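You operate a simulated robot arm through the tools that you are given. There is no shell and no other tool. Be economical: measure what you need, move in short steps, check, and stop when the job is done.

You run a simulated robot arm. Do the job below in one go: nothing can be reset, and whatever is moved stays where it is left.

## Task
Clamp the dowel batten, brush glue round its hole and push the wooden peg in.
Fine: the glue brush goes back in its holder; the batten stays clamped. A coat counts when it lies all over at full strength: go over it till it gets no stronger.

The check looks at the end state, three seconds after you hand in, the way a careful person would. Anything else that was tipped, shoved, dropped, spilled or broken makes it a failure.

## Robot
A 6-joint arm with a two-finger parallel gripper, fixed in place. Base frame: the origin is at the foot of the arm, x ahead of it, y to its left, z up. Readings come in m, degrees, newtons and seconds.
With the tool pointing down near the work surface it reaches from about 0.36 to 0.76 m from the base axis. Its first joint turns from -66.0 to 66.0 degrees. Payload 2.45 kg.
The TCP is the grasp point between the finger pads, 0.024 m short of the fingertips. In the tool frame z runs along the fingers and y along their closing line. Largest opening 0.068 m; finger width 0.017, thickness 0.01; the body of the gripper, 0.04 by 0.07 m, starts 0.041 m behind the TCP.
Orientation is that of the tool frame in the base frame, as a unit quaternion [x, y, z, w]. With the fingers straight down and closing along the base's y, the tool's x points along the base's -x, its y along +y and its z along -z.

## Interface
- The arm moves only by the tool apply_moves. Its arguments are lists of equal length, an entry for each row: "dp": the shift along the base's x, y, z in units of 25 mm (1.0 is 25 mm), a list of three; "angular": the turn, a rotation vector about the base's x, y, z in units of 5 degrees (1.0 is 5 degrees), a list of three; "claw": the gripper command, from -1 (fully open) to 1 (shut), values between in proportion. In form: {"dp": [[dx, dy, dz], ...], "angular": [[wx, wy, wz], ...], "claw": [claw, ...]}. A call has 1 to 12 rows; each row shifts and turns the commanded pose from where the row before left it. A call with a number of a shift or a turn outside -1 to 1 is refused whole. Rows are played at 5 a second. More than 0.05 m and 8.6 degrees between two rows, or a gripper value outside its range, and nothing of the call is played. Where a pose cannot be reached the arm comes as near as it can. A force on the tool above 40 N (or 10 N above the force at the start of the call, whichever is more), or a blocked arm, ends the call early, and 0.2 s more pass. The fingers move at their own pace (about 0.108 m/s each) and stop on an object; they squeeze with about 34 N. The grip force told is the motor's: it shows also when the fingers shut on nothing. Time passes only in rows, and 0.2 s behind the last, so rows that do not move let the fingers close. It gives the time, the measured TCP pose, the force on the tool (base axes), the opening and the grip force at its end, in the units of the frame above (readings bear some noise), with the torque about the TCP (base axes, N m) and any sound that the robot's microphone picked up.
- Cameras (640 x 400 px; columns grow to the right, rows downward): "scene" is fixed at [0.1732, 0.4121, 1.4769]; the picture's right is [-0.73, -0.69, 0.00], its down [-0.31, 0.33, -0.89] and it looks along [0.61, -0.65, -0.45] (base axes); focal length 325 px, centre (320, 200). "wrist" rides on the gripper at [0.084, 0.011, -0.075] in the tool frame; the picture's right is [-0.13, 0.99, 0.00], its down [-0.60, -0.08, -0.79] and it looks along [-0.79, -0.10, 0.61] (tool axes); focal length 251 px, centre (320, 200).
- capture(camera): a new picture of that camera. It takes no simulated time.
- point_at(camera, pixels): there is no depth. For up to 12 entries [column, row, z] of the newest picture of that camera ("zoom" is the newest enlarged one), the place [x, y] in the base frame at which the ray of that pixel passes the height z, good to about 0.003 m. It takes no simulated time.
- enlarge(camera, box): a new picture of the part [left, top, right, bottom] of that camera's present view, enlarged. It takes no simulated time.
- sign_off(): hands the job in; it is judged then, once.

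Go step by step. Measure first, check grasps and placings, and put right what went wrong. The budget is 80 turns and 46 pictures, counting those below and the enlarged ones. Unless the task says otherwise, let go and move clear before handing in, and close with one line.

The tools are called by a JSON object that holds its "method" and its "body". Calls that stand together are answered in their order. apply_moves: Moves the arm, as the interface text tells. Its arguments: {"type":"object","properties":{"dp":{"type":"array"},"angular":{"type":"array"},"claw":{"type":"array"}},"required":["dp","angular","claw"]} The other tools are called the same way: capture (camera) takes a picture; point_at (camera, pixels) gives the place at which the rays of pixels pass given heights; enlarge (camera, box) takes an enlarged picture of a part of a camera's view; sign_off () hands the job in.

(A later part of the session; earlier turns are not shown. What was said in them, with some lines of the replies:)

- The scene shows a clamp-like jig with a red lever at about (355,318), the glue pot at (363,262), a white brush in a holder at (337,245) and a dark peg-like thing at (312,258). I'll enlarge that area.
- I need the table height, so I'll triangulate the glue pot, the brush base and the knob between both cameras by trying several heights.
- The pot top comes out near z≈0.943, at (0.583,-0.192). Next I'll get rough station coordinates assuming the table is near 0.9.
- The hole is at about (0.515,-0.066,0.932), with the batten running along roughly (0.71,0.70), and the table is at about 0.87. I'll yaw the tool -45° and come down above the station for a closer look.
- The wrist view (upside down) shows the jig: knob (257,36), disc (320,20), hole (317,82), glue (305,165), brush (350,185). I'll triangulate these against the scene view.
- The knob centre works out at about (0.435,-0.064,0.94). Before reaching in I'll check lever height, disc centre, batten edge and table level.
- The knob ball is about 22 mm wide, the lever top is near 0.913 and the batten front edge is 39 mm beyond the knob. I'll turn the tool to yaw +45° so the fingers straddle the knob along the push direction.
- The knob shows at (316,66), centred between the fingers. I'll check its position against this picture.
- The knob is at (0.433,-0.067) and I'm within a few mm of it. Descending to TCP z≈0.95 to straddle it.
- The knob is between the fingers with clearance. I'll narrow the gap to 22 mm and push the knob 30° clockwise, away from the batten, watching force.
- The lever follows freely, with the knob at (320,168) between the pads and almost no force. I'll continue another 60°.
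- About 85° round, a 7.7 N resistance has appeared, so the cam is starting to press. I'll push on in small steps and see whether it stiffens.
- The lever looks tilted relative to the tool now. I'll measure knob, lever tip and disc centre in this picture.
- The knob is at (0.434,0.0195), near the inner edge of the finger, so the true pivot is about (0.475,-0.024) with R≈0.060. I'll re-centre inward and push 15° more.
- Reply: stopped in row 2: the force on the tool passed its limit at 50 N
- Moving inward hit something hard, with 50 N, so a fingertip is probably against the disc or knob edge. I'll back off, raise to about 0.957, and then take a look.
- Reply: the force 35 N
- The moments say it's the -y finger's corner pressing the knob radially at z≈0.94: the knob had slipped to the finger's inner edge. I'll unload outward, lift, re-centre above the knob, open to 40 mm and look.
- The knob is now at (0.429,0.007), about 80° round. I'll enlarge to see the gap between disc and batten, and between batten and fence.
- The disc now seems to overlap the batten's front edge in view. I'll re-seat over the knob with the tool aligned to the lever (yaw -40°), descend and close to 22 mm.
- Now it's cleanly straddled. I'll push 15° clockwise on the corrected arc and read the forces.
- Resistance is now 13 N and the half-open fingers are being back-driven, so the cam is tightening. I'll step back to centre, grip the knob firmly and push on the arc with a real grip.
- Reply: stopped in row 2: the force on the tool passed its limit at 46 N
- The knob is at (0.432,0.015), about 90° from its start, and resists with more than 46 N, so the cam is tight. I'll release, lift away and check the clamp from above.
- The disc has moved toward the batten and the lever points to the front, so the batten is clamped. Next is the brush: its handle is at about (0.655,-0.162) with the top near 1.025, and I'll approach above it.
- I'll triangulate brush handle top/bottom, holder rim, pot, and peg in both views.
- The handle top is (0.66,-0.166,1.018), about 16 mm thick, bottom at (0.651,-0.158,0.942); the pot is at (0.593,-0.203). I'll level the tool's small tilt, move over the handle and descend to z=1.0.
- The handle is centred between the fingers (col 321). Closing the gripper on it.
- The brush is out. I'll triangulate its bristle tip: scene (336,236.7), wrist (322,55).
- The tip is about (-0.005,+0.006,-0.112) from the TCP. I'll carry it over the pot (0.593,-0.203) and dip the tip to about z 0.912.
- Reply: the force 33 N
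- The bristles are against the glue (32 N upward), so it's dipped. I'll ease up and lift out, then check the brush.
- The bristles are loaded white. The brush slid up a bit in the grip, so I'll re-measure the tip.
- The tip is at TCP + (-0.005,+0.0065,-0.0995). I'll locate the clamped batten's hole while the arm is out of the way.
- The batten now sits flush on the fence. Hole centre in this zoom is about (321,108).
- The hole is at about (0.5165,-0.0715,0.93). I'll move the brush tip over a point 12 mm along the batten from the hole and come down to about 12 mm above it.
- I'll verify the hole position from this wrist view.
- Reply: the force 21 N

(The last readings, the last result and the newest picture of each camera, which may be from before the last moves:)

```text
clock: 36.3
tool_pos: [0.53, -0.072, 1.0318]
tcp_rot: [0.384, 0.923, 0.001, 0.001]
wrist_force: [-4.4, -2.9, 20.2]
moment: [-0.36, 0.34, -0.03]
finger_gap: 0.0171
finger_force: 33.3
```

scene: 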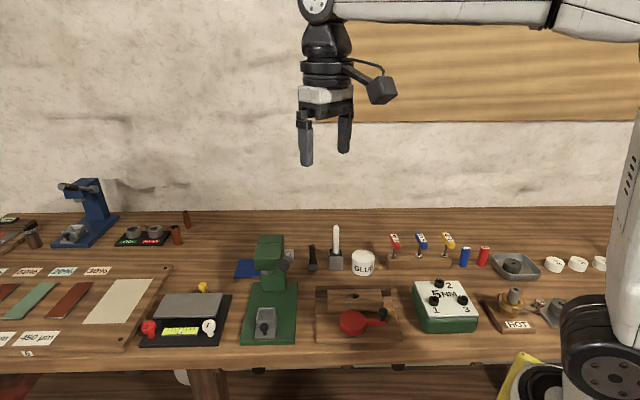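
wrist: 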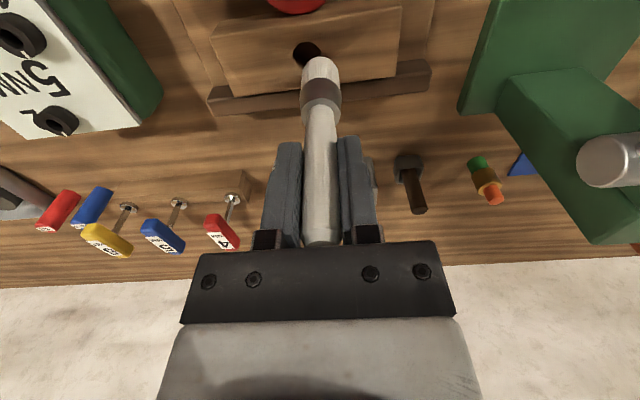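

Contact at TCP z≈1.032 (20 N). The wrist view agrees on the hole at (0.515,-0.072). I'll ease off slightly and sweep a full circle of radius 12 mm around it.

{"method": "apply_moves", "body": {"dp": [[-0.193, 0.156, 0.05], [-0.245, 0.039, 0], [-0.232, -0.089, 0], [-0.156, -0.193, 0], [-0.039, -0.245, 0], [0.089, -0.232, 0], [0.193, -0.156, 0], [0.245, -0.039, 0], [0.232, 0.089, 0], [0.156, 0.193, 0], [0.039, 0.245, 0], [-0.089, 0.232, 0]], "angular": [[0, 0, 0], [0, 0, 0], [0, 0, 0], [0, 0, 0], [0, 0, 0], [0, 0, 0], [0, 0, 0], [0, 0, 0], [0, 0, 0], [0, 0, 0], [0, 0, 0], [0, 0, 0]], "claw": [1, 1, 1, 1, 1, 1, 1, 1, 1, 1, 1, 1]}}

{"method": "enlarge", "body": {"camera": "wrist", "box": [220, 0, 420, 125]}}

```text
clock: 38.9
tool_pos: [0.5314, -0.072, 1.0309]
tcp_rot: [0.384, 0.923, 0.0, 0.0]
wrist_force: [-0.2, -0.1, -0.9]
moment: [0.03, -0.02, -0.02]
finger_gap: 0.0167
finger_force: 34.0
```

```text
3.20 times, centred on (320, 62) of wrist
```

zoom: 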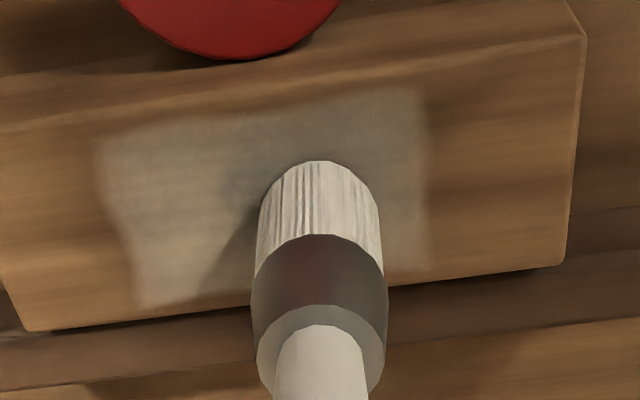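

A translucent coat has formed round the hole, but contact faded to about 0 N. I'll press 2 mm lower and repeat the circle.

{"method": "apply_moves", "body": {"dp": [[-0.193, 0.156, -0.08], [-0.245, 0.039, 0], [-0.232, -0.089, 0], [-0.156, -0.193, 0], [-0.039, -0.245, 0], [0.089, -0.232, 0], [0.193, -0.156, 0], [0.245, -0.039, 0], [0.232, 0.089, 0], [0.156, 0.193, 0], [0.039, 0.245, 0], [-0.089, 0.232, 0]], "angular": [[0, 0, 0], [0, 0, 0], [0, 0, 0], [0, 0, 0], [0, 0, 0], [0, 0, 0], [0, 0, 0], [0, 0, 0], [0, 0, 0], [0, 0, 0], [0, 0, 0], [0, 0, 0]], "claw": [1, 1, 1, 1, 1, 1, 1, 1, 1, 1, 1, 1]}}

{"method": "apply_moves", "body": {"dp": [[-0.193, 0.156, -0.02], [-0.245, 0.039, 0], [-0.232, -0.089, 0], [-0.156, -0.193, 0], [-0.039, -0.245, 0], [0.089, -0.232, 0], [0.193, -0.156, 0], [0.245, -0.039, 0], [0.232, 0.089, 0], [0.156, 0.193, 0], [0.039, 0.245, 0], [-0.089, 0.232, 0]], "angular": [[0, 0, 0], [0, 0, 0], [0, 0, 0], [0, 0, 0], [0, 0, 0], [0, 0, 0], [0, 0, 0], [0, 0, 0], [0, 0, 0], [0, 0, 0], [0, 0, 0], [0, 0, 0]], "claw": [1, 1, 1, 1, 1, 1, 1, 1, 1, 1, 1, 1]}}

{"method": "enlarge", "body": {"camera": "wrist", "box": [220, 0, 420, 125]}}

```text
clock: 41.5
tool_pos: [0.5291, -0.0719, 1.0297]
tcp_rot: [0.384, 0.923, 0.0, 0.0]
wrist_force: [1.1, -0.1, -0.6]
moment: [-0.04, 0.01, 0.01]
finger_gap: 0.0168
finger_force: 34.2
```

```text
clock: 44.1
tool_pos: [0.5304, -0.071, 1.0276]
tcp_rot: [0.385, 0.923, 0.001, 0.001]
wrist_force: [-0.8, -1.6, 3.5]
moment: [-0.25, 0.02, 0.0]
finger_gap: 0.0164
finger_force: 34.3
```

```text
3.20 times, centred on (320, 62) of wrist
```

zoom: 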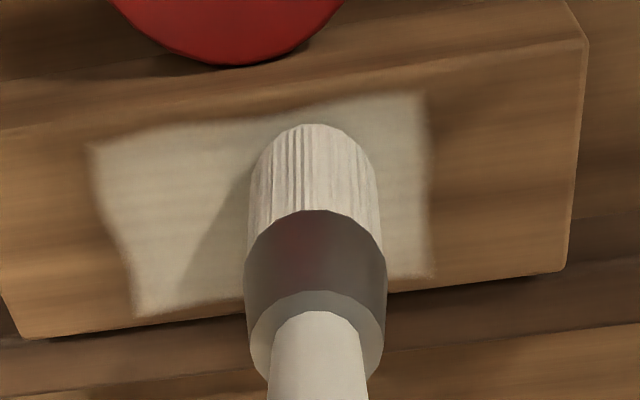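

The coat is markedly whiter. The brush has leaned a few mm toward the cam, so I'll shift 3 mm toward the fence and do two more rounds.

{"method": "apply_moves", "body": {"dp": [[-0.108, 0.071, -0.04], [-0.245, 0.039, 0], [-0.232, -0.089, 0], [-0.156, -0.193, 0], [-0.039, -0.245, 0], [0.089, -0.232, 0], [0.193, -0.156, 0], [0.245, -0.039, 0], [0.232, 0.089, 0], [0.156, 0.193, 0], [0.039, 0.245, 0], [-0.089, 0.232, 0]], "angular": [[0, 0, 0], [0, 0, 0], [0, 0, 0], [0, 0, 0], [0, 0, 0], [0, 0, 0], [0, 0, 0], [0, 0, 0], [0, 0, 0], [0, 0, 0], [0, 0, 0], [0, 0, 0]], "claw": [1, 1, 1, 1, 1, 1, 1, 1, 1, 1, 1, 1]}}

{"method": "apply_moves", "body": {"dp": [[-0.193, 0.156, -0.02], [-0.245, 0.039, 0], [-0.232, -0.089, 0], [-0.156, -0.193, 0], [-0.039, -0.245, 0], [0.089, -0.232, 0], [0.193, -0.156, 0], [0.245, -0.039, 0], [0.232, 0.089, 0], [0.156, 0.193, 0], [0.039, 0.245, 0], [-0.089, 0.232, 0]], "angular": [[0, 0, 0], [0, 0, 0], [0, 0, 0], [0, 0, 0], [0, 0, 0], [0, 0, 0], [0, 0, 0], [0, 0, 0], [0, 0, 0], [0, 0, 0], [0, 0, 0], [0, 0, 0]], "claw": [1, 1, 1, 1, 1, 1, 1, 1, 1, 1, 1, 1]}}

{"method": "enlarge", "body": {"camera": "wrist", "box": [220, 0, 420, 125]}}

```text
clock: 46.7
tool_pos: [0.5316, -0.0736, 1.0283]
tcp_rot: [0.385, 0.923, 0.001, 0.0]
wrist_force: [-1.3, -0.7, 1.6]
moment: [-0.11, 0.09, -0.02]
finger_gap: 0.0164
finger_force: 33.7
```

```text
clock: 49.3
tool_pos: [0.5323, -0.0721, 1.0293]
tcp_rot: [0.385, 0.923, 0.0, 0.0]
wrist_force: [0.5, -0.8, 0.1]
moment: [-0.02, 0.04, 0.0]
finger_gap: 0.0164
finger_force: 33.5
```

```text
3.20 times, centred on (320, 62) of wrist
```

zoom: 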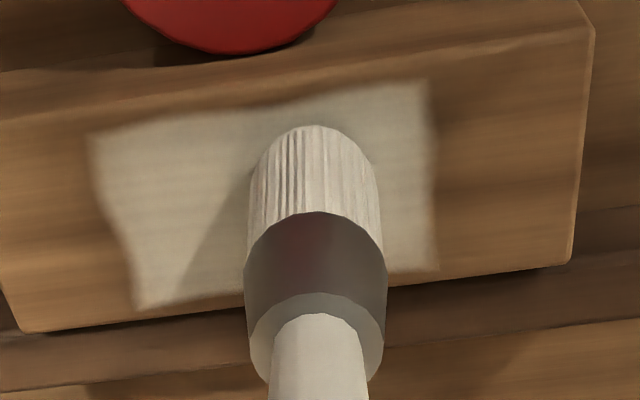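

The coat looks nearly the same as before. I'll do two more rounds with a bit more pressure, then lift off and compare from the scene camera.

{"method": "apply_moves", "body": {"dp": [[-0.193, 0.156, -0.06], [-0.245, 0.039, 0], [-0.232, -0.089, 0], [-0.156, -0.193, 0], [-0.039, -0.245, 0], [0.089, -0.232, 0], [0.193, -0.156, 0], [0.245, -0.039, 0], [0.232, 0.089, 0], [0.156, 0.193, 0], [0.039, 0.245, 0], [-0.089, 0.232, 0]], "angular": [[0, 0, 0], [0, 0, 0], [0, 0, 0], [0, 0, 0], [0, 0, 0], [0, 0, 0], [0, 0, 0], [0, 0, 0], [0, 0, 0], [0, 0, 0], [0, 0, 0], [0, 0, 0]], "claw": [1, 1, 1, 1, 1, 1, 1, 1, 1, 1, 1, 1]}}

{"method": "apply_moves", "body": {"dp": [[-0.193, 0.156, -0.02], [-0.245, 0.039, 0], [-0.232, -0.089, 0], [-0.156, -0.193, 0], [-0.039, -0.245, 0], [0.089, -0.232, 0], [0.193, -0.156, 0], [0.245, -0.039, 0], [0.232, 0.089, 0], [0.156, 0.193, 0], [0.039, 0.245, 0], [-0.089, 0.232, 0]], "angular": [[0, 0, 0], [0, 0, 0], [0, 0, 0], [0, 0, 0], [0, 0, 0], [0, 0, 0], [0, 0, 0], [0, 0, 0], [0, 0, 0], [0, 0, 0], [0, 0, 0], [0, 0, 0]], "claw": [1, 1, 1, 1, 1, 1, 1, 1, 1, 1, 1, 1]}}

{"method": "apply_moves", "body": {"dp": [[0, 0, 0.4], [0, 0, 0.8], [0, 0, 0.8], [0.453, -0.92, 0.3], [0.453, -0.92, 0.3], [0.453, -0.92, 0.3], [0.453, -0.92, 0.2], [0.453, -0.92, 0], [0.453, -0.92, 0], [0, 0, 0]], "angular": [[0, 0, 0], [0, 0, 0], [0, 0, 0], [0, 0, 0], [0, 0, 0], [0, 0, 0], [0, 0, 0], [0, 0, 0], [0, 0, 0], [0, 0, 0]], "claw": [1, 1, 1, 1, 1, 1, 1, 1, 1, 1]}}

{"method": "enlarge", "body": {"camera": "scene", "box": [305, 275, 405, 350]}}

{"method": "enlarge", "body": {"camera": "scene", "box": [300, 150, 440, 280]}}

```text
clock: 51.9
tool_pos: [0.5326, -0.074, 1.0277]
tcp_rot: [0.384, 0.923, 0.0, 0.001]
wrist_force: [0.7, -2.8, 4.6]
moment: [-0.19, -0.12, -0.01]
finger_gap: 0.0163
finger_force: 34.6
```

```text
clock: 54.5
tool_pos: [0.533, -0.073, 1.0262]
tcp_rot: [0.384, 0.923, 0.0, 0.001]
wrist_force: [1.1, -1.2, 2.7]
moment: [-0.08, -0.08, -0.04]
finger_gap: 0.0166
finger_force: 33.8
```

```text
clock: 56.7
tool_pos: [0.5998, -0.2148, 1.1031]
tcp_rot: [0.384, 0.923, 0.0, 0.001]
wrist_force: [-0.6, -0.2, 0.8]
moment: [0.01, -0.01, 0.01]
finger_gap: 0.0163
finger_force: 33.9
```

```text
5.33 times, centred on (355, 312) of scene
```

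zoom: 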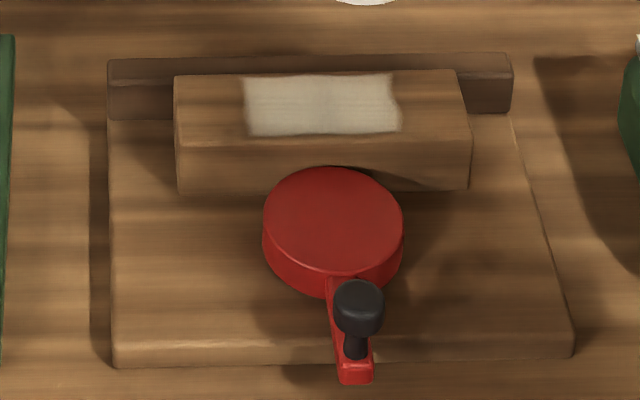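

```text
3.08 times, centred on (370, 215) of scene
```

zoom: 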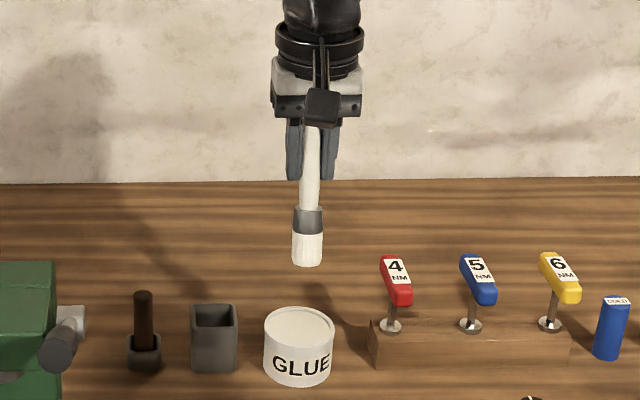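

The patch evenly covers the area around the hole. To make sure of full strength, I'll dip once more lightly and do further rounds, then compare.

{"method": "apply_moves", "body": {"dp": [[0, 0.1, -0.8], [0, 0.1, -0.8], [0, 0, -0.8], [0, 0, -0.6], [0, 0, -0.16], [0, 0, -0.06], [0, 0, 0]], "angular": [[0, 0, 0], [0, 0, 0], [0, 0, 0], [0, 0, 0], [0, 0, 0], [0, 0, 0], [0, 0, 0]], "claw": [1, 1, 1, 1, 1, 1, 1]}}

```text
clock: 58.3
tool_pos: [0.5995, -0.2057, 1.023]
tcp_rot: [0.384, 0.923, 0.0, 0.0]
wrist_force: [-0.6, -0.4, -1.2]
moment: [-0.01, -0.02, -0.03]
finger_gap: 0.0162
finger_force: 34.2
```

No contact yet; a few mm lower.

{"method": "apply_moves", "body": {"dp": [[0, 0, -0.08], [0, 0, -0.08], [0, 0, 0]], "angular": [[0, 0, 0], [0, 0, 0], [0, 0, 0]], "claw": [1, 1, 1]}}

```text
clock: 59.1
tool_pos: [0.5999, -0.2059, 1.0206]
tcp_rot: [0.385, 0.923, 0.001, 0.001]
wrist_force: [-2.8, 2.5, 12.9]
moment: [0.31, 0.33, 0.0]
finger_gap: 0.0165
finger_force: 34.0
```

Contact, 13 N: dipped. Lifting and returning to the batten for two more rounds.

{"method": "apply_moves", "body": {"dp": [[0, 0, 0.6], [0, 0, 0.9], [0, 0, 0.9], [-0.446, 0.886, 0.8], [-0.446, 0.886, 0], [-0.446, 0.886, 0], [-0.446, 0.886, 0], [-0.446, 0.886, 0], [-0.446, 0.886, 0], [0, 0, -0.9], [0, 0, -0.9], [0, 0, -0.6]], "angular": [[0, 0, 0], [0, 0, 0], [0, 0, 0], [0, 0, 0], [0, 0, 0], [0, 0, 0], [0, 0, 0], [0, 0, 0], [0, 0, 0], [0, 0, 0], [0, 0, 0], [0, 0, 0]], "claw": [1, 1, 1, 1, 1, 1, 1, 1, 1, 1, 1, 1]}}

{"method": "apply_moves", "body": {"dp": [[0, 0, -0.2], [0, 0, -0.2], [0, 0, -0.08], [0, 0, -0.08], [0, 0, 0]], "angular": [[0, 0, 0], [0, 0, 0], [0, 0, 0], [0, 0, 0], [0, 0, 0]], "claw": [1, 1, 1, 1, 1]}}

```text
clock: 61.7
tool_pos: [0.5324, -0.0747, 1.0396]
tcp_rot: [0.385, 0.923, 0.0, 0.0]
wrist_force: [0.9, 0.5, -0.4]
moment: [0.01, -0.02, -0.01]
finger_gap: 0.0166
finger_force: 33.8
```

```text
clock: 62.9
tool_pos: [0.5343, -0.0745, 1.026]
tcp_rot: [0.385, 0.923, 0.0, 0.0]
wrist_force: [-4.4, 1.5, 13.6]
moment: [0.24, 0.47, 0.0]
finger_gap: 0.0165
finger_force: 33.9
```

Touching at 13.6 N. Sweeping two more circles at this pressure.

{"method": "apply_moves", "body": {"dp": [[-0.193, 0.156, 0], [-0.245, 0.039, 0], [-0.232, -0.089, 0], [-0.156, -0.193, 0], [-0.039, -0.245, 0], [0.089, -0.232, 0], [0.193, -0.156, 0], [0.245, -0.039, 0], [0.232, 0.089, 0], [0.156, 0.193, 0], [0.039, 0.245, 0], [-0.089, 0.232, 0]], "angular": [[0, 0, 0], [0, 0, 0], [0, 0, 0], [0, 0, 0], [0, 0, 0], [0, 0, 0], [0, 0, 0], [0, 0, 0], [0, 0, 0], [0, 0, 0], [0, 0, 0], [0, 0, 0]], "claw": [1, 1, 1, 1, 1, 1, 1, 1, 1, 1, 1, 1]}}

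{"method": "apply_moves", "body": {"dp": [[-0.193, 0.156, -0.04], [-0.245, 0.039, 0], [-0.232, -0.089, 0], [-0.156, -0.193, 0], [-0.039, -0.245, 0], [0.089, -0.232, 0], [0.193, -0.156, 0], [0.245, -0.039, 0], [0.232, 0.089, 0], [0.156, 0.193, 0], [0.039, 0.245, 0], [-0.089, 0.232, 0]], "angular": [[0, 0, 0], [0, 0, 0], [0, 0, 0], [0, 0, 0], [0, 0, 0], [0, 0, 0], [0, 0, 0], [0, 0, 0], [0, 0, 0], [0, 0, 0], [0, 0, 0], [0, 0, 0]], "claw": [1, 1, 1, 1, 1, 1, 1, 1, 1, 1, 1, 1]}}

{"method": "apply_moves", "body": {"dp": [[0, 0, 0.4], [0, 0, 0.8], [0, 0, 0.9], [0.68, -0.49, 0.9], [0.68, -0.49, 0.3], [0.68, -0.49, 0], [0.68, -0.49, 0], [0.68, -0.49, 0], [0.68, -0.49, 0], [0.68, -0.49, 0], [0, 0, 0]], "angular": [[0, 0, 0], [0, 0, 0], [0, 0, 0], [0, 0, 0], [0, 0, 0], [0, 0, 0], [0, 0, 0], [0, 0, 0], [0, 0, 0], [0, 0, 0], [0, 0, 0]], "claw": [1, 1, 1, 1, 1, 1, 1, 1, 1, 1, 1]}}

{"method": "capture", "body": {"camera": "scene"}}

{"method": "capture", "body": {"camera": "wrist"}}

```text
clock: 65.5
tool_pos: [0.534, -0.0737, 1.0251]
tcp_rot: [0.384, 0.923, 0.001, 0.0]
wrist_force: [0.0, -0.2, 0.4]
moment: [0.02, -0.01, 0.0]
finger_gap: 0.0163
finger_force: 33.8
```

```text
clock: 68.1
tool_pos: [0.5339, -0.0745, 1.0247]
tcp_rot: [0.385, 0.923, 0.0, 0.001]
wrist_force: [0.9, -1.2, 5.4]
moment: [-0.21, -0.11, 0.0]
finger_gap: 0.0164
finger_force: 33.9
```

```text
clock: 70.5
tool_pos: [0.6531, -0.1579, 1.1073]
tcp_rot: [0.384, 0.923, 0.0, 0.001]
wrist_force: [-0.1, 0.4, -0.6]
moment: [0.0, -0.02, 0.02]
finger_gap: 0.0165
finger_force: 33.9
```

```text
7 pictures are left
```

scene: 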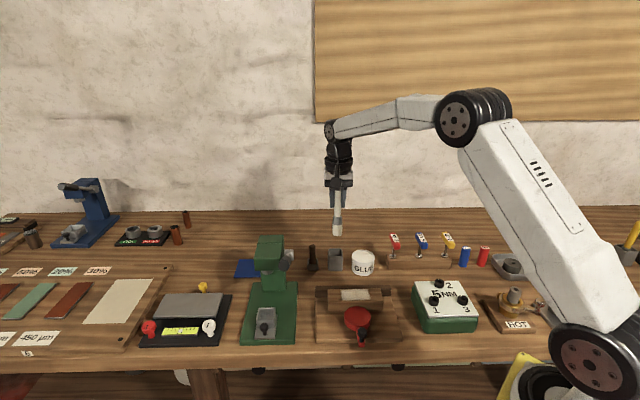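

```text
6 pictures are left
```

wrist: 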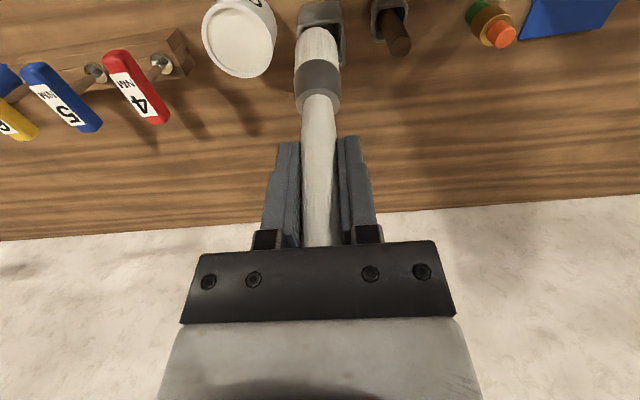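

Coat is done. Now I'll measure the brush tip and the holder's mouth for returning it.

{"method": "point_at", "body": {"camera": "wrist", "pixels": [[318, 30, 1.0], [318, 30, 1.01], [318, 30, 1.02], [303, 10, 0.93], [341, 10, 0.93], [300, 25, 0.93], [345, 25, 0.93]]}}

{"method": "point_at", "body": {"camera": "scene", "pixels": [[337.5, 235, 1.0], [337.5, 235, 1.01], [337.5, 235, 1.02], [335.5, 251.6, 0.93], [335.5, 251.6, 0.935], [335.5, 251.6, 0.925]]}}

{"method": "enlarge", "body": {"camera": "scene", "box": [290, 180, 390, 280]}}

```text
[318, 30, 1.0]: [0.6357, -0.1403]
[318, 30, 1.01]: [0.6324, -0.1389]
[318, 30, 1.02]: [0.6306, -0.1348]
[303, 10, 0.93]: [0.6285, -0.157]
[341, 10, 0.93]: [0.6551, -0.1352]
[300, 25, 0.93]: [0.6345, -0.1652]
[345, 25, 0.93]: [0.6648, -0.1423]
```

```text
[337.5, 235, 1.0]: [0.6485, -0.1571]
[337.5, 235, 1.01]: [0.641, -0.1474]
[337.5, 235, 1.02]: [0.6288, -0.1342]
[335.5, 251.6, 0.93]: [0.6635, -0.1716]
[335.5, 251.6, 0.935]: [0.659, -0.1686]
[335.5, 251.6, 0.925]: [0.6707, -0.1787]
```

```text
4.00 times, centred on (340, 230) of scene
```

zoom: 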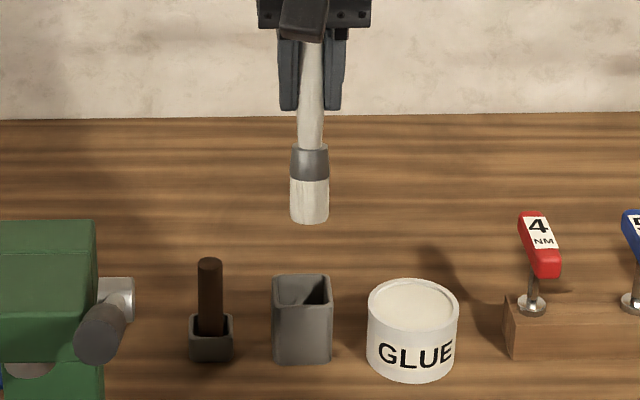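

The tip is at TCP + (-0.020,+0.019,-0.091), so the brush leans about 16° and I'll need to tilt the tool to stand it up. I'll check the holder mouth first.

{"method": "point_at", "body": {"camera": "wrist", "pixels": [[321, 35, 0.926], [303, 12, 0.926], [342, 50, 0.926], [321, 58, 0.926], [321, 12, 0.926]]}}

{"method": "point_at", "body": {"camera": "zoom", "pixels": [[302, 290, 0.926], [302, 290, 0.932], [302, 290, 0.92], [302, 362, 0.88], [302, 362, 0.885], [309, 218, 1.016], [310, 45, 1.12]]}}

```text
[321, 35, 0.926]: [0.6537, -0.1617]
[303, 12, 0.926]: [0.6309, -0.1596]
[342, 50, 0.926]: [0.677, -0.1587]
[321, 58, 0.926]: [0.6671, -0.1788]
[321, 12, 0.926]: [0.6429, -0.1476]
```

```text
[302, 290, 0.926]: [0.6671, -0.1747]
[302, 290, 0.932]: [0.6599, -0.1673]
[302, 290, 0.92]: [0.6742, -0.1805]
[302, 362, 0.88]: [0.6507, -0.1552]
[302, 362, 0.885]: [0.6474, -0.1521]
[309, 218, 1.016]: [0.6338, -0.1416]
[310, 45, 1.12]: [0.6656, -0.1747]
```

The holder centre is about (0.660,-0.167) with the rim at 0.926. I'll tilt the tool 17° so the brush hangs vertical, centre it, and lower the tip to just above the mouth.

{"method": "apply_moves", "body": {"dp": [[0.14, -0.18, 0], [0.14, -0.18, 0], [0, 0, 0], [0, 0, -0.8], [0, 0, -0.8], [0, 0, -0.8], [0, 0, -0.6], [0, 0, 0]], "angular": [[-0.8, -0.8, 0], [-0.8, -0.8, 0], [-0.8, -0.8, 0], [0, 0, 0], [0, 0, 0], [0, 0, 0], [0, 0, 0], [0, 0, 0]], "claw": [1, 1, 1, 1, 1, 1, 1, 1]}}

{"method": "enlarge", "body": {"camera": "scene", "box": [290, 180, 390, 280]}}

```text
clock: 72.3
tool_pos: [0.6593, -0.1693, 1.0296]
tcp_rot: [0.381, 0.913, -0.057, 0.137]
wrist_force: [0.6, -0.9, -0.2]
moment: [0.0, -0.01, -0.05]
finger_gap: 0.0165
finger_force: 34.6
```

```text
4.00 times, centred on (340, 230) of scene
```

zoom: 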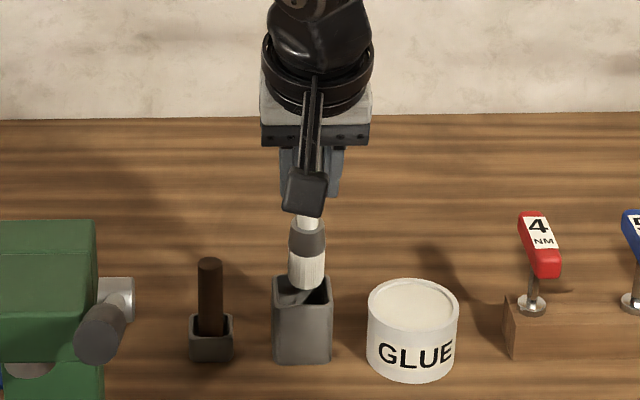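

The tip (304,288 in zoom) is right over the mouth centre. Lowering into the holder in small steps while watching force.

{"method": "apply_moves", "body": {"dp": [[0, 0, -0.3], [0, 0, -0.3], [0, 0, -0.3], [0, 0, -0.3], [0, 0, -0.25], [0, 0, -0.2], [0, 0, 0]], "angular": [[0, 0, 0], [0, 0, 0], [0, 0, 0], [0, 0, 0], [0, 0, 0], [0, 0, 0], [0, 0, 0]], "claw": [1, 1, 1, 1, 1, 1, 1]}}

```text
clock: 73.0
tool_pos: [0.6639, -0.1709, 1.0255]
tcp_rot: [0.38, 0.912, -0.055, 0.145]
wrist_force: [0.0, -0.2, 5.4]
moment: [-0.1, 0.04, -0.01]
finger_gap: 0.0164
finger_force: 33.8
stopped in row 3: the force on the tool passed its limit at 46 N (the readings are from after the stop); the commanded pose is now the measured one
```

It struck a rim at about z 0.93. I'll raise 10 mm and look with the wrist camera.

{"method": "apply_moves", "body": {"dp": [[0, 0, 0.4], [0, 0, 0]], "angular": [[0, 0, 0], [0, 0, 0]], "claw": [1, 1]}}

{"method": "enlarge", "body": {"camera": "wrist", "box": [240, 0, 440, 250]}}

```text
clock: 73.6
tool_pos: [0.6628, -0.171, 1.0339]
tcp_rot: [0.38, 0.912, -0.056, 0.144]
wrist_force: [-0.2, 0.4, -0.6]
moment: [-0.02, 0.01, 0.0]
finger_gap: 0.0161
finger_force: 34.3
```

```text
1.60 times, centred on (340, 125) of wrist
```

zoom: 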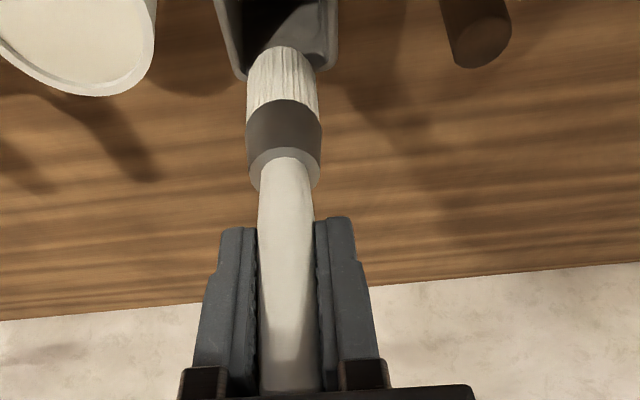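

The tip sits over the far rim. I'll measure the far rim corners and the tip in this picture.

{"method": "point_at", "body": {"camera": "zoom", "pixels": [[243, 78, 0.926], [336, 66, 0.926], [283, 50, 0.938], [283, 50, 0.93], [218, 5, 0.926], [336, 5, 0.926], [283, 75, 0.94], [245, 75, 0.94], [320, 75, 0.94]]}}

```text
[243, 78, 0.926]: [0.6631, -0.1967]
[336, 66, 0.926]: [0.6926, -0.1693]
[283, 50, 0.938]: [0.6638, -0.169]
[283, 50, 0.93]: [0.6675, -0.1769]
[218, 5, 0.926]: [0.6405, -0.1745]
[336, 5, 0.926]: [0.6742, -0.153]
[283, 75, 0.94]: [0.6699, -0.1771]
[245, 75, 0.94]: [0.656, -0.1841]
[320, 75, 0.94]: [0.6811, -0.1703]
```

The visible bristle edge is the near side, so the true tip centre is about 8 mm too far out and I over-tilted. Rotating back 5° fixes both, and then I'll lower gently.

{"method": "apply_moves", "body": {"dp": [[0.01, 0.07, 0.1], [0, 0, 0], [0, 0, -0.2], [0, 0, -0.2], [0, 0, -0.2], [0, 0, -0.2], [0, 0, -0.2], [0, 0, -0.2], [0, 0, 0]], "angular": [[0.7, 0.7, 0], [0, 0, 0], [0, 0, 0], [0, 0, 0], [0, 0, 0], [0, 0, 0], [0, 0, 0], [0, 0, 0], [0, 0, 0]], "claw": [1, 1, 1, 1, 1, 1, 1, 1, 1]}}

```text
clock: 75.6
tool_pos: [0.6627, -0.1693, 1.0064]
tcp_rot: [0.382, 0.917, -0.04, 0.105]
wrist_force: [0.3, -0.2, -0.9]
moment: [-0.02, -0.02, 0.03]
finger_gap: 0.0166
finger_force: 33.7
```

It's inside the mouth with no contact. Lowering on toward the bottom.

{"method": "apply_moves", "body": {"dp": [[0, 0, -0.2], [0, 0, -0.2], [0, 0, -0.2], [0, 0, -0.12], [0, 0, -0.08], [0, 0, 0]], "angular": [[0, 0, 0], [0, 0, 0], [0, 0, 0], [0, 0, 0], [0, 0, 0], [0, 0, 0]], "claw": [1, 1, 1, 1, 1, 1]}}

```text
clock: 77.0
tool_pos: [0.6632, -0.1681, 0.9863]
tcp_rot: [0.383, 0.917, -0.04, 0.104]
wrist_force: [0.1, -0.1, -0.6]
moment: [0.02, 0.01, -0.01]
finger_gap: 0.0166
finger_force: 33.7
```

{"method": "apply_moves", "body": {"dp": [[0, 0, -0.06], [0, 0, -0.06], [0, 0, -0.06], [0, 0, 0]], "angular": [[0, 0, 0], [0, 0, 0], [0, 0, 0], [0, 0, 0]], "claw": [1, 1, 1, 1]}}

```text
clock: 78.0
tool_pos: [0.6622, -0.1685, 0.9821]
tcp_rot: [0.383, 0.917, -0.039, 0.104]
wrist_force: [1.3, 0.7, 0.3]
moment: [0.01, 0.03, -0.01]
finger_gap: 0.0165
finger_force: 34.4
```

{"method": "apply_moves", "body": {"dp": [[0, 0, -0.06], [0, 0, -0.06], [0, 0, -0.06], [0, 0, 0]], "angular": [[0, 0, 0], [0, 0, 0], [0, 0, 0], [0, 0, 0]], "claw": [1, 1, 1, 1]}}

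```text
clock: 79.0
tool_pos: [0.662, -0.1692, 0.9777]
tcp_rot: [0.382, 0.917, -0.04, 0.105]
wrist_force: [-2.0, 1.0, 3.9]
moment: [0.12, 0.15, -0.02]
finger_gap: 0.0165
finger_force: 33.5
```

Light contact (3.9 N): the brush stands on the holder's floor. Releasing, retreating along the tool axis and levelling the tool.

{"method": "apply_moves", "body": {"dp": [[0, 0, 0], [0, 0, 0], [-0.08, 0.08, 0.5], [-0.157, 0.157, 0.97], [-0.157, 0.157, 0.97], [-0.157, 0.157, 0.97], [0, 0, 0.5], [0, 0, 0], [0, 0, 0], [0, 0, 0]], "angular": [[0, 0, 0], [0, 0, 0], [0, 0, 0], [0, 0, 0], [0, 0, 0], [0, 0, 0], [0.6, 0.6, 0], [0.6, 0.6, 0], [0.6, 0.6, 0], [0, 0, 0]], "claw": [-0.2, -0.6, -0.6, -0.6, -0.6, -0.6, -1, -1, -1, -1]}}

{"method": "capture", "body": {"camera": "wrist"}}

```text
clock: 81.2
tool_pos: [0.6479, -0.1555, 1.0749]
tcp_rot: [0.385, 0.923, 0.002, 0.002]
wrist_force: [0.3, -0.7, -0.5]
moment: [-0.03, -0.01, 0.03]
finger_gap: 0.0681
finger_force: 0.1
```

```text
2 pictures are left
```

wrist: 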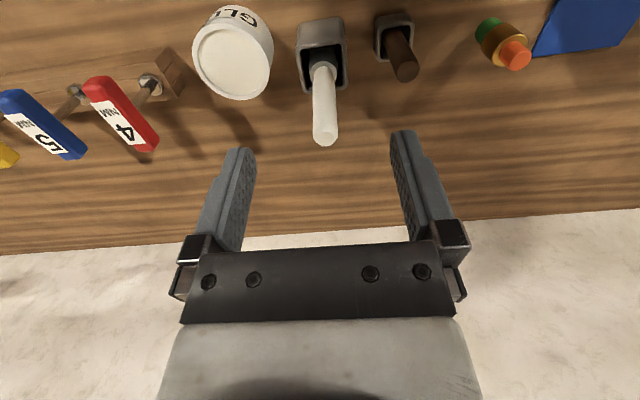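

The brush is back in its holder. Now the peg: measuring its top (406,70) and where it leaves its holder (395,33) in this view.

{"method": "point_at", "body": {"camera": "wrist", "pixels": [[406, 70, 0.94], [406, 70, 0.945], [406, 70, 0.95], [406, 70, 0.955], [396, 32, 0.91], [396, 32, 0.905], [392, 62, 0.948], [419, 66, 0.948], [374, 15, 0.905], [414, 15, 0.905], [396, 52, 0.905], [396, 13, 0.905]]}}

{"method": "point_at", "body": {"camera": "scene", "pixels": [[312.5, 246, 0.94], [312.5, 246, 0.945], [312.5, 246, 0.95], [312.5, 246, 0.955], [312.8, 261, 0.905], [312.8, 261, 0.91], [310, 250, 0.948], [315.8, 250, 0.948]]}}

```text
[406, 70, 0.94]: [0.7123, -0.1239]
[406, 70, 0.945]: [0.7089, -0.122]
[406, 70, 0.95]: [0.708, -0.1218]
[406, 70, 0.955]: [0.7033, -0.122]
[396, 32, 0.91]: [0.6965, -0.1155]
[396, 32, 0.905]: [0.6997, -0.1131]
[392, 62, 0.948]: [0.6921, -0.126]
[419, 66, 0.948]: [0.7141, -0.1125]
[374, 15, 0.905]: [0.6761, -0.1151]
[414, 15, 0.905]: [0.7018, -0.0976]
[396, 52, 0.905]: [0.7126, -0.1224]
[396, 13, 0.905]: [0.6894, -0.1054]
```

```text
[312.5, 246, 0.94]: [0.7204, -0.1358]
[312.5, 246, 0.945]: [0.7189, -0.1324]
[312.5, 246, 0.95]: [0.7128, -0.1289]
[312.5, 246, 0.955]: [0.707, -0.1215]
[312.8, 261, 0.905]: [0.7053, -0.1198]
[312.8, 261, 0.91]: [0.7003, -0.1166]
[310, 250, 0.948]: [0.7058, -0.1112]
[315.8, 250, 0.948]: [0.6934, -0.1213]
```

The peg axis is at about (0.703,-0.118), top at 0.955. I'll move over it with a 45 mm opening and descend to TCP z≈0.950, taking care with the brush handle beside it.

{"method": "apply_moves", "body": {"dp": [[0.735, 0.5, 0], [0.735, 0.5, 0], [0.735, 0.5, 0], [0, 0, 0], [0, 0, -0.8], [0, 0, -0.8], [0, 0, -0.8], [0, 0, -0.8], [0, 0, -0.6], [0, 0, -0.6], [0, 0, -0.6], [0, 0, 0]], "angular": [[0, 0, 0], [0, 0, 0], [0, 0, 0], [0, 0, 0], [0, 0, 0], [0, 0, 0], [0, 0, 0], [0, 0, 0], [0, 0, 0], [0, 0, 0], [0, 0, 0], [0, 0, 0]], "claw": [-0.32, -0.32, -0.32, -0.32, -0.32, -0.32, -0.32, -0.32, -0.32, -0.32, -0.32, -0.32]}}

```text
clock: 83.8
tool_pos: [0.7039, -0.117, 0.9508]
tcp_rot: [0.385, 0.923, 0.003, 0.002]
wrist_force: [0.5, 0.9, 0.9]
moment: [0.03, 0.0, 0.0]
finger_gap: 0.0449
finger_force: 0.1
```

No contact on the way down. Closing on the peg.

{"method": "apply_moves", "body": {"dp": [[0, 0, 0], [0, 0, 0], [0, 0, 0]], "angular": [[0, 0, 0], [0, 0, 0], [0, 0, 0]], "claw": [1, 1, 1]}}

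```text
clock: 84.6
tool_pos: [0.7034, -0.1182, 0.9497]
tcp_rot: [0.385, 0.923, 0.003, 0.003]
wrist_force: [-0.3, 0.1, 0.3]
moment: [0.04, -0.05, 0.01]
finger_gap: 0.0158
finger_force: 34.2
```

The peg is held (15.8 mm). Lifting it clear and carrying it to above the hole with its bottom about 30 mm above the batten.

{"method": "apply_moves", "body": {"dp": [[0, 0, 0.5], [0, 0, 0.8], [0, 0, 0.9], [0, 0, 0.9], [0, 0, 0.9], [-0.9, 0, 0], [-0.9, 0, 0], [-0.9, 0.2, 0], [-0.9, 0.3, 0], [-0.9, 0.4, 0], [-0.9, 0.4, 0], [-0.9, 0.4, 0]], "angular": [[0, 0, 0], [0, 0, 0], [0, 0, 0], [0, 0, 0], [0, 0, 0], [0, 0, 0], [0, 0, 0], [0, 0, 0], [0, 0, 0], [0, 0, 0], [0, 0, 0], [0, 0, 0]], "claw": [1, 1, 1, 1, 1, 1, 1, 1, 1, 1, 1, 1]}}

{"method": "apply_moves", "body": {"dp": [[-0.9, 0.2, 0], [-0.28, 0, 0], [0, 0, -0.5], [0, 0, -0.5], [0, 0, 0]], "angular": [[0, 0, 0], [0, 0, 0], [0, 0, 0], [0, 0, 0], [0, 0, 0]], "claw": [1, 1, 1, 1, 1]}}

{"method": "enlarge", "body": {"camera": "scene", "box": [300, 220, 420, 320]}}

```text
clock: 87.2
tool_pos: [0.5468, -0.0758, 1.0493]
tcp_rot: [0.386, 0.923, 0.003, 0.003]
wrist_force: [-0.5, 0.6, -0.2]
moment: [0.01, 0.02, 0.03]
finger_gap: 0.0154
finger_force: 34.1
```

```text
clock: 88.4
tool_pos: [0.5176, -0.0702, 1.0234]
tcp_rot: [0.385, 0.923, 0.002, 0.002]
wrist_force: [-0.1, -0.2, -0.3]
moment: [0.0, -0.01, -0.02]
finger_gap: 0.0156
finger_force: 34.4
```

```text
4.00 times, centred on (360, 270) of scene
```

zoom: 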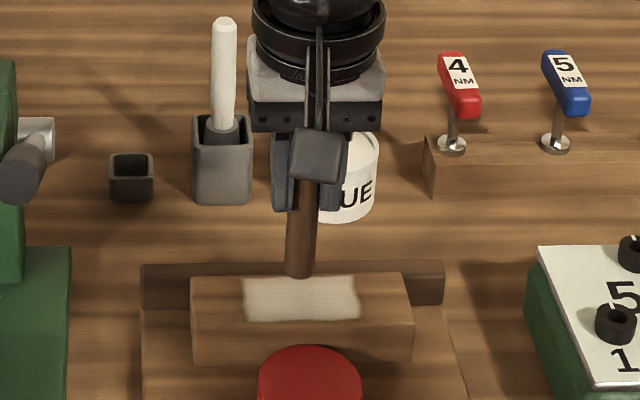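

The peg's bottom shows at about (299,273) in zoom, leaning slightly. I'll measure its position against the hole.

{"method": "point_at", "body": {"camera": "zoom", "pixels": [[299, 273, 0.95], [299, 273, 0.955], [299, 273, 0.96], [299, 273, 0.965], [307, 205, 1.0], [302, 297, 0.93], [358, 280, 0.93], [243, 280, 0.93], [250, 320, 0.93], [360, 318, 0.93]]}}

```text
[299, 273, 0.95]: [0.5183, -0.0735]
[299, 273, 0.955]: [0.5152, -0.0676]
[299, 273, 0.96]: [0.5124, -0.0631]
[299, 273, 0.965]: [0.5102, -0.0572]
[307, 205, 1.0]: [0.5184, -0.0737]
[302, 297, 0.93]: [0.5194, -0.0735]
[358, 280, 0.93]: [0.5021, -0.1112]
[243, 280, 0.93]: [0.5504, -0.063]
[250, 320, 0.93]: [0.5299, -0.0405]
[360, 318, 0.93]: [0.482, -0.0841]
```

I estimate the peg leans about 4° toward the cam, with its bottom a few mm short of the hole. I'll correct with a small tilt and shift, then lower gently and feel for the hole.

{"method": "apply_moves", "body": {"dp": [[0.03, -0.11, 0], [0, 0, -0.3], [0, 0, -0.3], [0, 0, -0.2], [0, 0, -0.2], [0, 0, -0.08], [0, 0, -0.08], [0, 0, 0]], "angular": [[-0.4, -0.4, 0], [0, 0, 0], [0, 0, 0], [0, 0, 0], [0, 0, 0], [0, 0, 0], [0, 0, 0], [0, 0, 0]], "claw": [1, 1, 1, 1, 1, 1, 1, 1]}}

```text
clock: 90.2
tool_pos: [0.52, -0.0718, 0.997]
tcp_rot: [0.385, 0.923, -0.006, 0.028]
wrist_force: [-4.6, -0.7, 33.2]
moment: [-0.34, 0.03, -0.05]
finger_gap: 0.0166
finger_force: 34.5
```

Contact came with the peg bottom about 67 mm below the TCP, so the lean is smaller than I assumed. I'll lift, undo the tilt, shift slightly, and try again.

{"method": "apply_moves", "body": {"dp": [[0, 0, 0.2], [-0.04, 0, 0], [0, 0, 0], [0, 0, -0.12], [0, 0, -0.08], [0, 0, -0.08], [0, 0, 0]], "angular": [[0, 0, 0], [0.4, 0.4, 0], [0, 0, 0], [0, 0, 0], [0, 0, 0], [0, 0, 0], [0, 0, 0]], "claw": [1, 1, 1, 1, 1, 1, 1]}}

```text
clock: 91.8
tool_pos: [0.5175, -0.0726, 0.9936]
tcp_rot: [0.385, 0.923, 0.002, 0.002]
wrist_force: [-0.1, 0.5, 0.9]
moment: [0.04, 0.02, -0.01]
finger_gap: 0.0164
finger_force: 33.9
```

No contact at 0.9936 now, lower than before, so it may be entering. Continuing down.

{"method": "apply_moves", "body": {"dp": [[0, 0, -0.1], [0, 0, -0.1], [0, 0, -0.1], [0, 0, -0.1], [0, 0, 0]], "angular": [[0, 0, 0], [0, 0, 0], [0, 0, 0], [0, 0, 0], [0, 0, 0]], "claw": [1, 1, 1, 1, 1]}}

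```text
clock: 93.0
tool_pos: [0.5171, -0.0731, 0.9837]
tcp_rot: [0.385, 0.923, 0.003, 0.002]
wrist_force: [0.2, 0.4, -0.2]
moment: [-0.01, -0.03, -0.01]
finger_gap: 0.0162
finger_force: 34.1
```

It's going in freely (13 mm deep, no force). Pushing on until the fingertips are just above the batten.

{"method": "apply_moves", "body": {"dp": [[0, 0, -0.2], [0, 0, -0.2], [0, 0, -0.2], [0, 0, -0.2], [0, 0, -0.15], [0, 0, 0]], "angular": [[0, 0, 0], [0, 0, 0], [0, 0, 0], [0, 0, 0], [0, 0, 0], [0, 0, 0]], "claw": [1, 1, 1, 1, 1, 1]}}

```text
clock: 94.4
tool_pos: [0.5183, -0.0736, 0.9623]
tcp_rot: [0.385, 0.923, 0.003, 0.004]
wrist_force: [-2.9, -2.9, 35.5]
moment: [-0.31, 0.03, -0.05]
finger_gap: 0.0166
finger_force: 34.2
```

35 N at z 0.962 with about 35 mm in. I'll release, rise, close the fingers and press on the peg's top to make sure it's fully home.

{"method": "apply_moves", "body": {"dp": [[0, 0, 0], [0, 0, 0], [0, 0, 0.6], [0, 0, 0.9], [0, 0, 0.6], [0, 0, 0], [0, 0, 0], [0, 0, 0]], "angular": [[0, 0, 0], [0, 0, 0], [0, 0, 0], [0, 0, 0], [0, 0, 0], [0, 0, 0], [0, 0, 0], [0, 0, 0]], "claw": [-0.3, -0.3, -0.3, -0.3, -0.3, 1, 1, 1]}}

{"method": "apply_moves", "body": {"dp": [[0, 0, -0.4], [0, 0, -0.2], [0, 0, -0.1], [0, 0, -0.1], [0, 0, -0.1], [0, 0, -0.1], [0, 0, 0]], "angular": [[0, 0, 0], [0, 0, 0], [0, 0, 0], [0, 0, 0], [0, 0, 0], [0, 0, 0], [0, 0, 0]], "claw": [1, 1, 1, 1, 1, 1, 1]}}

```text
clock: 96.2
tool_pos: [0.5169, -0.0705, 1.0125]
tcp_rot: [0.385, 0.923, 0.003, 0.002]
wrist_force: [0.4, 0.3, 0.0]
moment: [0.01, -0.02, -0.02]
finger_gap: 0.0001
finger_force: 23.9
```

```text
clock: 97.0
tool_pos: [0.5232, -0.0721, 0.9999]
tcp_rot: [0.385, 0.923, 0.004, 0.01]
wrist_force: [-1.1, 0.1, 8.7]
moment: [-0.03, -0.04, 0.01]
finger_gap: 0.0
finger_force: 23.8
stopped in row 4: the force on the tool passed its limit at 45 N (the readings are from after the stop); the commanded pose is now the measured one
```

The closed fingertips met the peg's top at about z 0.974 and pressed 45 N. I'll re-centre and press again to see whether it moves.

{"method": "apply_moves", "body": {"dp": [[0, 0, 0.3], [-0.22, -0.03, 0], [0, 0, -0.2], [0, 0, -0.1], [0, 0, -0.04], [0, 0, -0.04], [0, 0, 0]], "angular": [[0, 0, 0], [0, 0, 0], [0, 0, 0], [0, 0, 0], [0, 0, 0], [0, 0, 0], [0, 0, 0]], "claw": [1, 1, 1, 1, 1, 1, 1]}}

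```text
clock: 98.6
tool_pos: [0.5158, -0.0731, 1.0007]
tcp_rot: [0.385, 0.923, 0.005, 0.011]
wrist_force: [-0.5, 0.3, 31.5]
moment: [-0.01, -0.16, 0.01]
finger_gap: 0.0
finger_force: 23.7
```

31.5 N at TCP 1.0007, so the top is at about 0.977. I'll press a little further to see if it yields.

{"method": "apply_moves", "body": {"dp": [[0, 0, -0.03], [0, 0, -0.03], [0, 0, 0]], "angular": [[0, 0, 0], [0, 0, 0], [0, 0, 0]], "claw": [1, 1, 1]}}

```text
clock: 99.2
tool_pos: [0.5192, -0.0749, 0.9999]
tcp_rot: [0.386, 0.923, 0.006, 0.014]
wrist_force: [-0.3, 0.2, 9.5]
moment: [0.01, 0.02, -0.02]
finger_gap: 0.0
finger_force: 23.3
stopped in row 2: the force on the tool passed its limit at 43 N (the readings are from after the stop); the commanded pose is now the measured one
```

The peg is rigid, and the numbers fit an 80 mm peg sitting about 34 mm deep, bottomed on the jig board. I'll back off upward, move clear and take the last picture.

{"method": "apply_moves", "body": {"dp": [[0, 0, 0.4], [0, 0, 0.8], [0, 0, 1], [0, 0, 1], [-0.5, 0.5, 1], [-0.5, 0.8, 1], [-0.3, 0.9, 1], [0, 0.9, 0.5], [0, 0.9, 0], [0, 0.9, 0], [0, 0, 0]], "angular": [[0, 0, 0], [0, 0, 0], [0, 0, 0], [0, 0, 0], [0, 0, 0], [0, 0, 0], [0, 0, 0], [0, 0, 0], [0, 0, 0], [0, 0, 0], [0, 0, 0]], "claw": [1, 1, 1, 1, 1, 1, 1, 1, 1, 1, 1]}}

{"method": "enlarge", "body": {"camera": "scene", "box": [290, 215, 430, 350]}}

```text
clock: 101.6
tool_pos: [0.4844, 0.0473, 1.1665]
tcp_rot: [0.385, 0.923, 0.005, 0.012]
wrist_force: [1.0, 0.0, 0.0]
moment: [0.02, -0.01, 0.0]
finger_gap: 0.0001
finger_force: 23.9
```

```text
2.96 times, centred on (360, 282) of scene
```

zoom: 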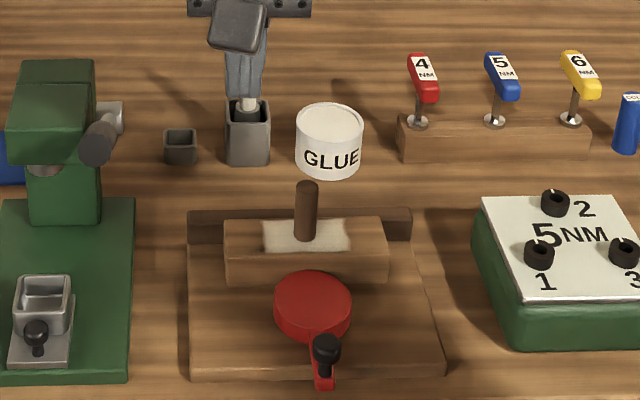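

The peg stands upright in the coated hole with the lever clamped. I'll check its protruding height from the picture.

{"method": "point_at", "body": {"camera": "zoom", "pixels": [[308, 185, 0.96], [308, 185, 0.965], [308, 185, 0.97], [308, 185, 0.975], [308, 185, 0.98], [304, 236, 0.93], [304, 236, 0.935]]}}

```text
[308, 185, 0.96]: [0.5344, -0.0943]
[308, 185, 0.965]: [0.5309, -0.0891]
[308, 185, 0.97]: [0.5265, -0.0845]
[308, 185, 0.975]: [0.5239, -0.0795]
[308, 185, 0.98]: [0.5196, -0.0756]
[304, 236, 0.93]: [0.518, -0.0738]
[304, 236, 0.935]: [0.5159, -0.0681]
```

{"method": "sign_off", "body": {}}

```text
The job is handed in.
```

I clamped the batten with the cam lever and brushed glue all round the hole until the coat looked no stronger. The brush is back in its holder. The peg is pushed in about 33 mm and would go no further at 45 N, so I take it to be resting on the jig board; about 47 mm still stands above the batten.
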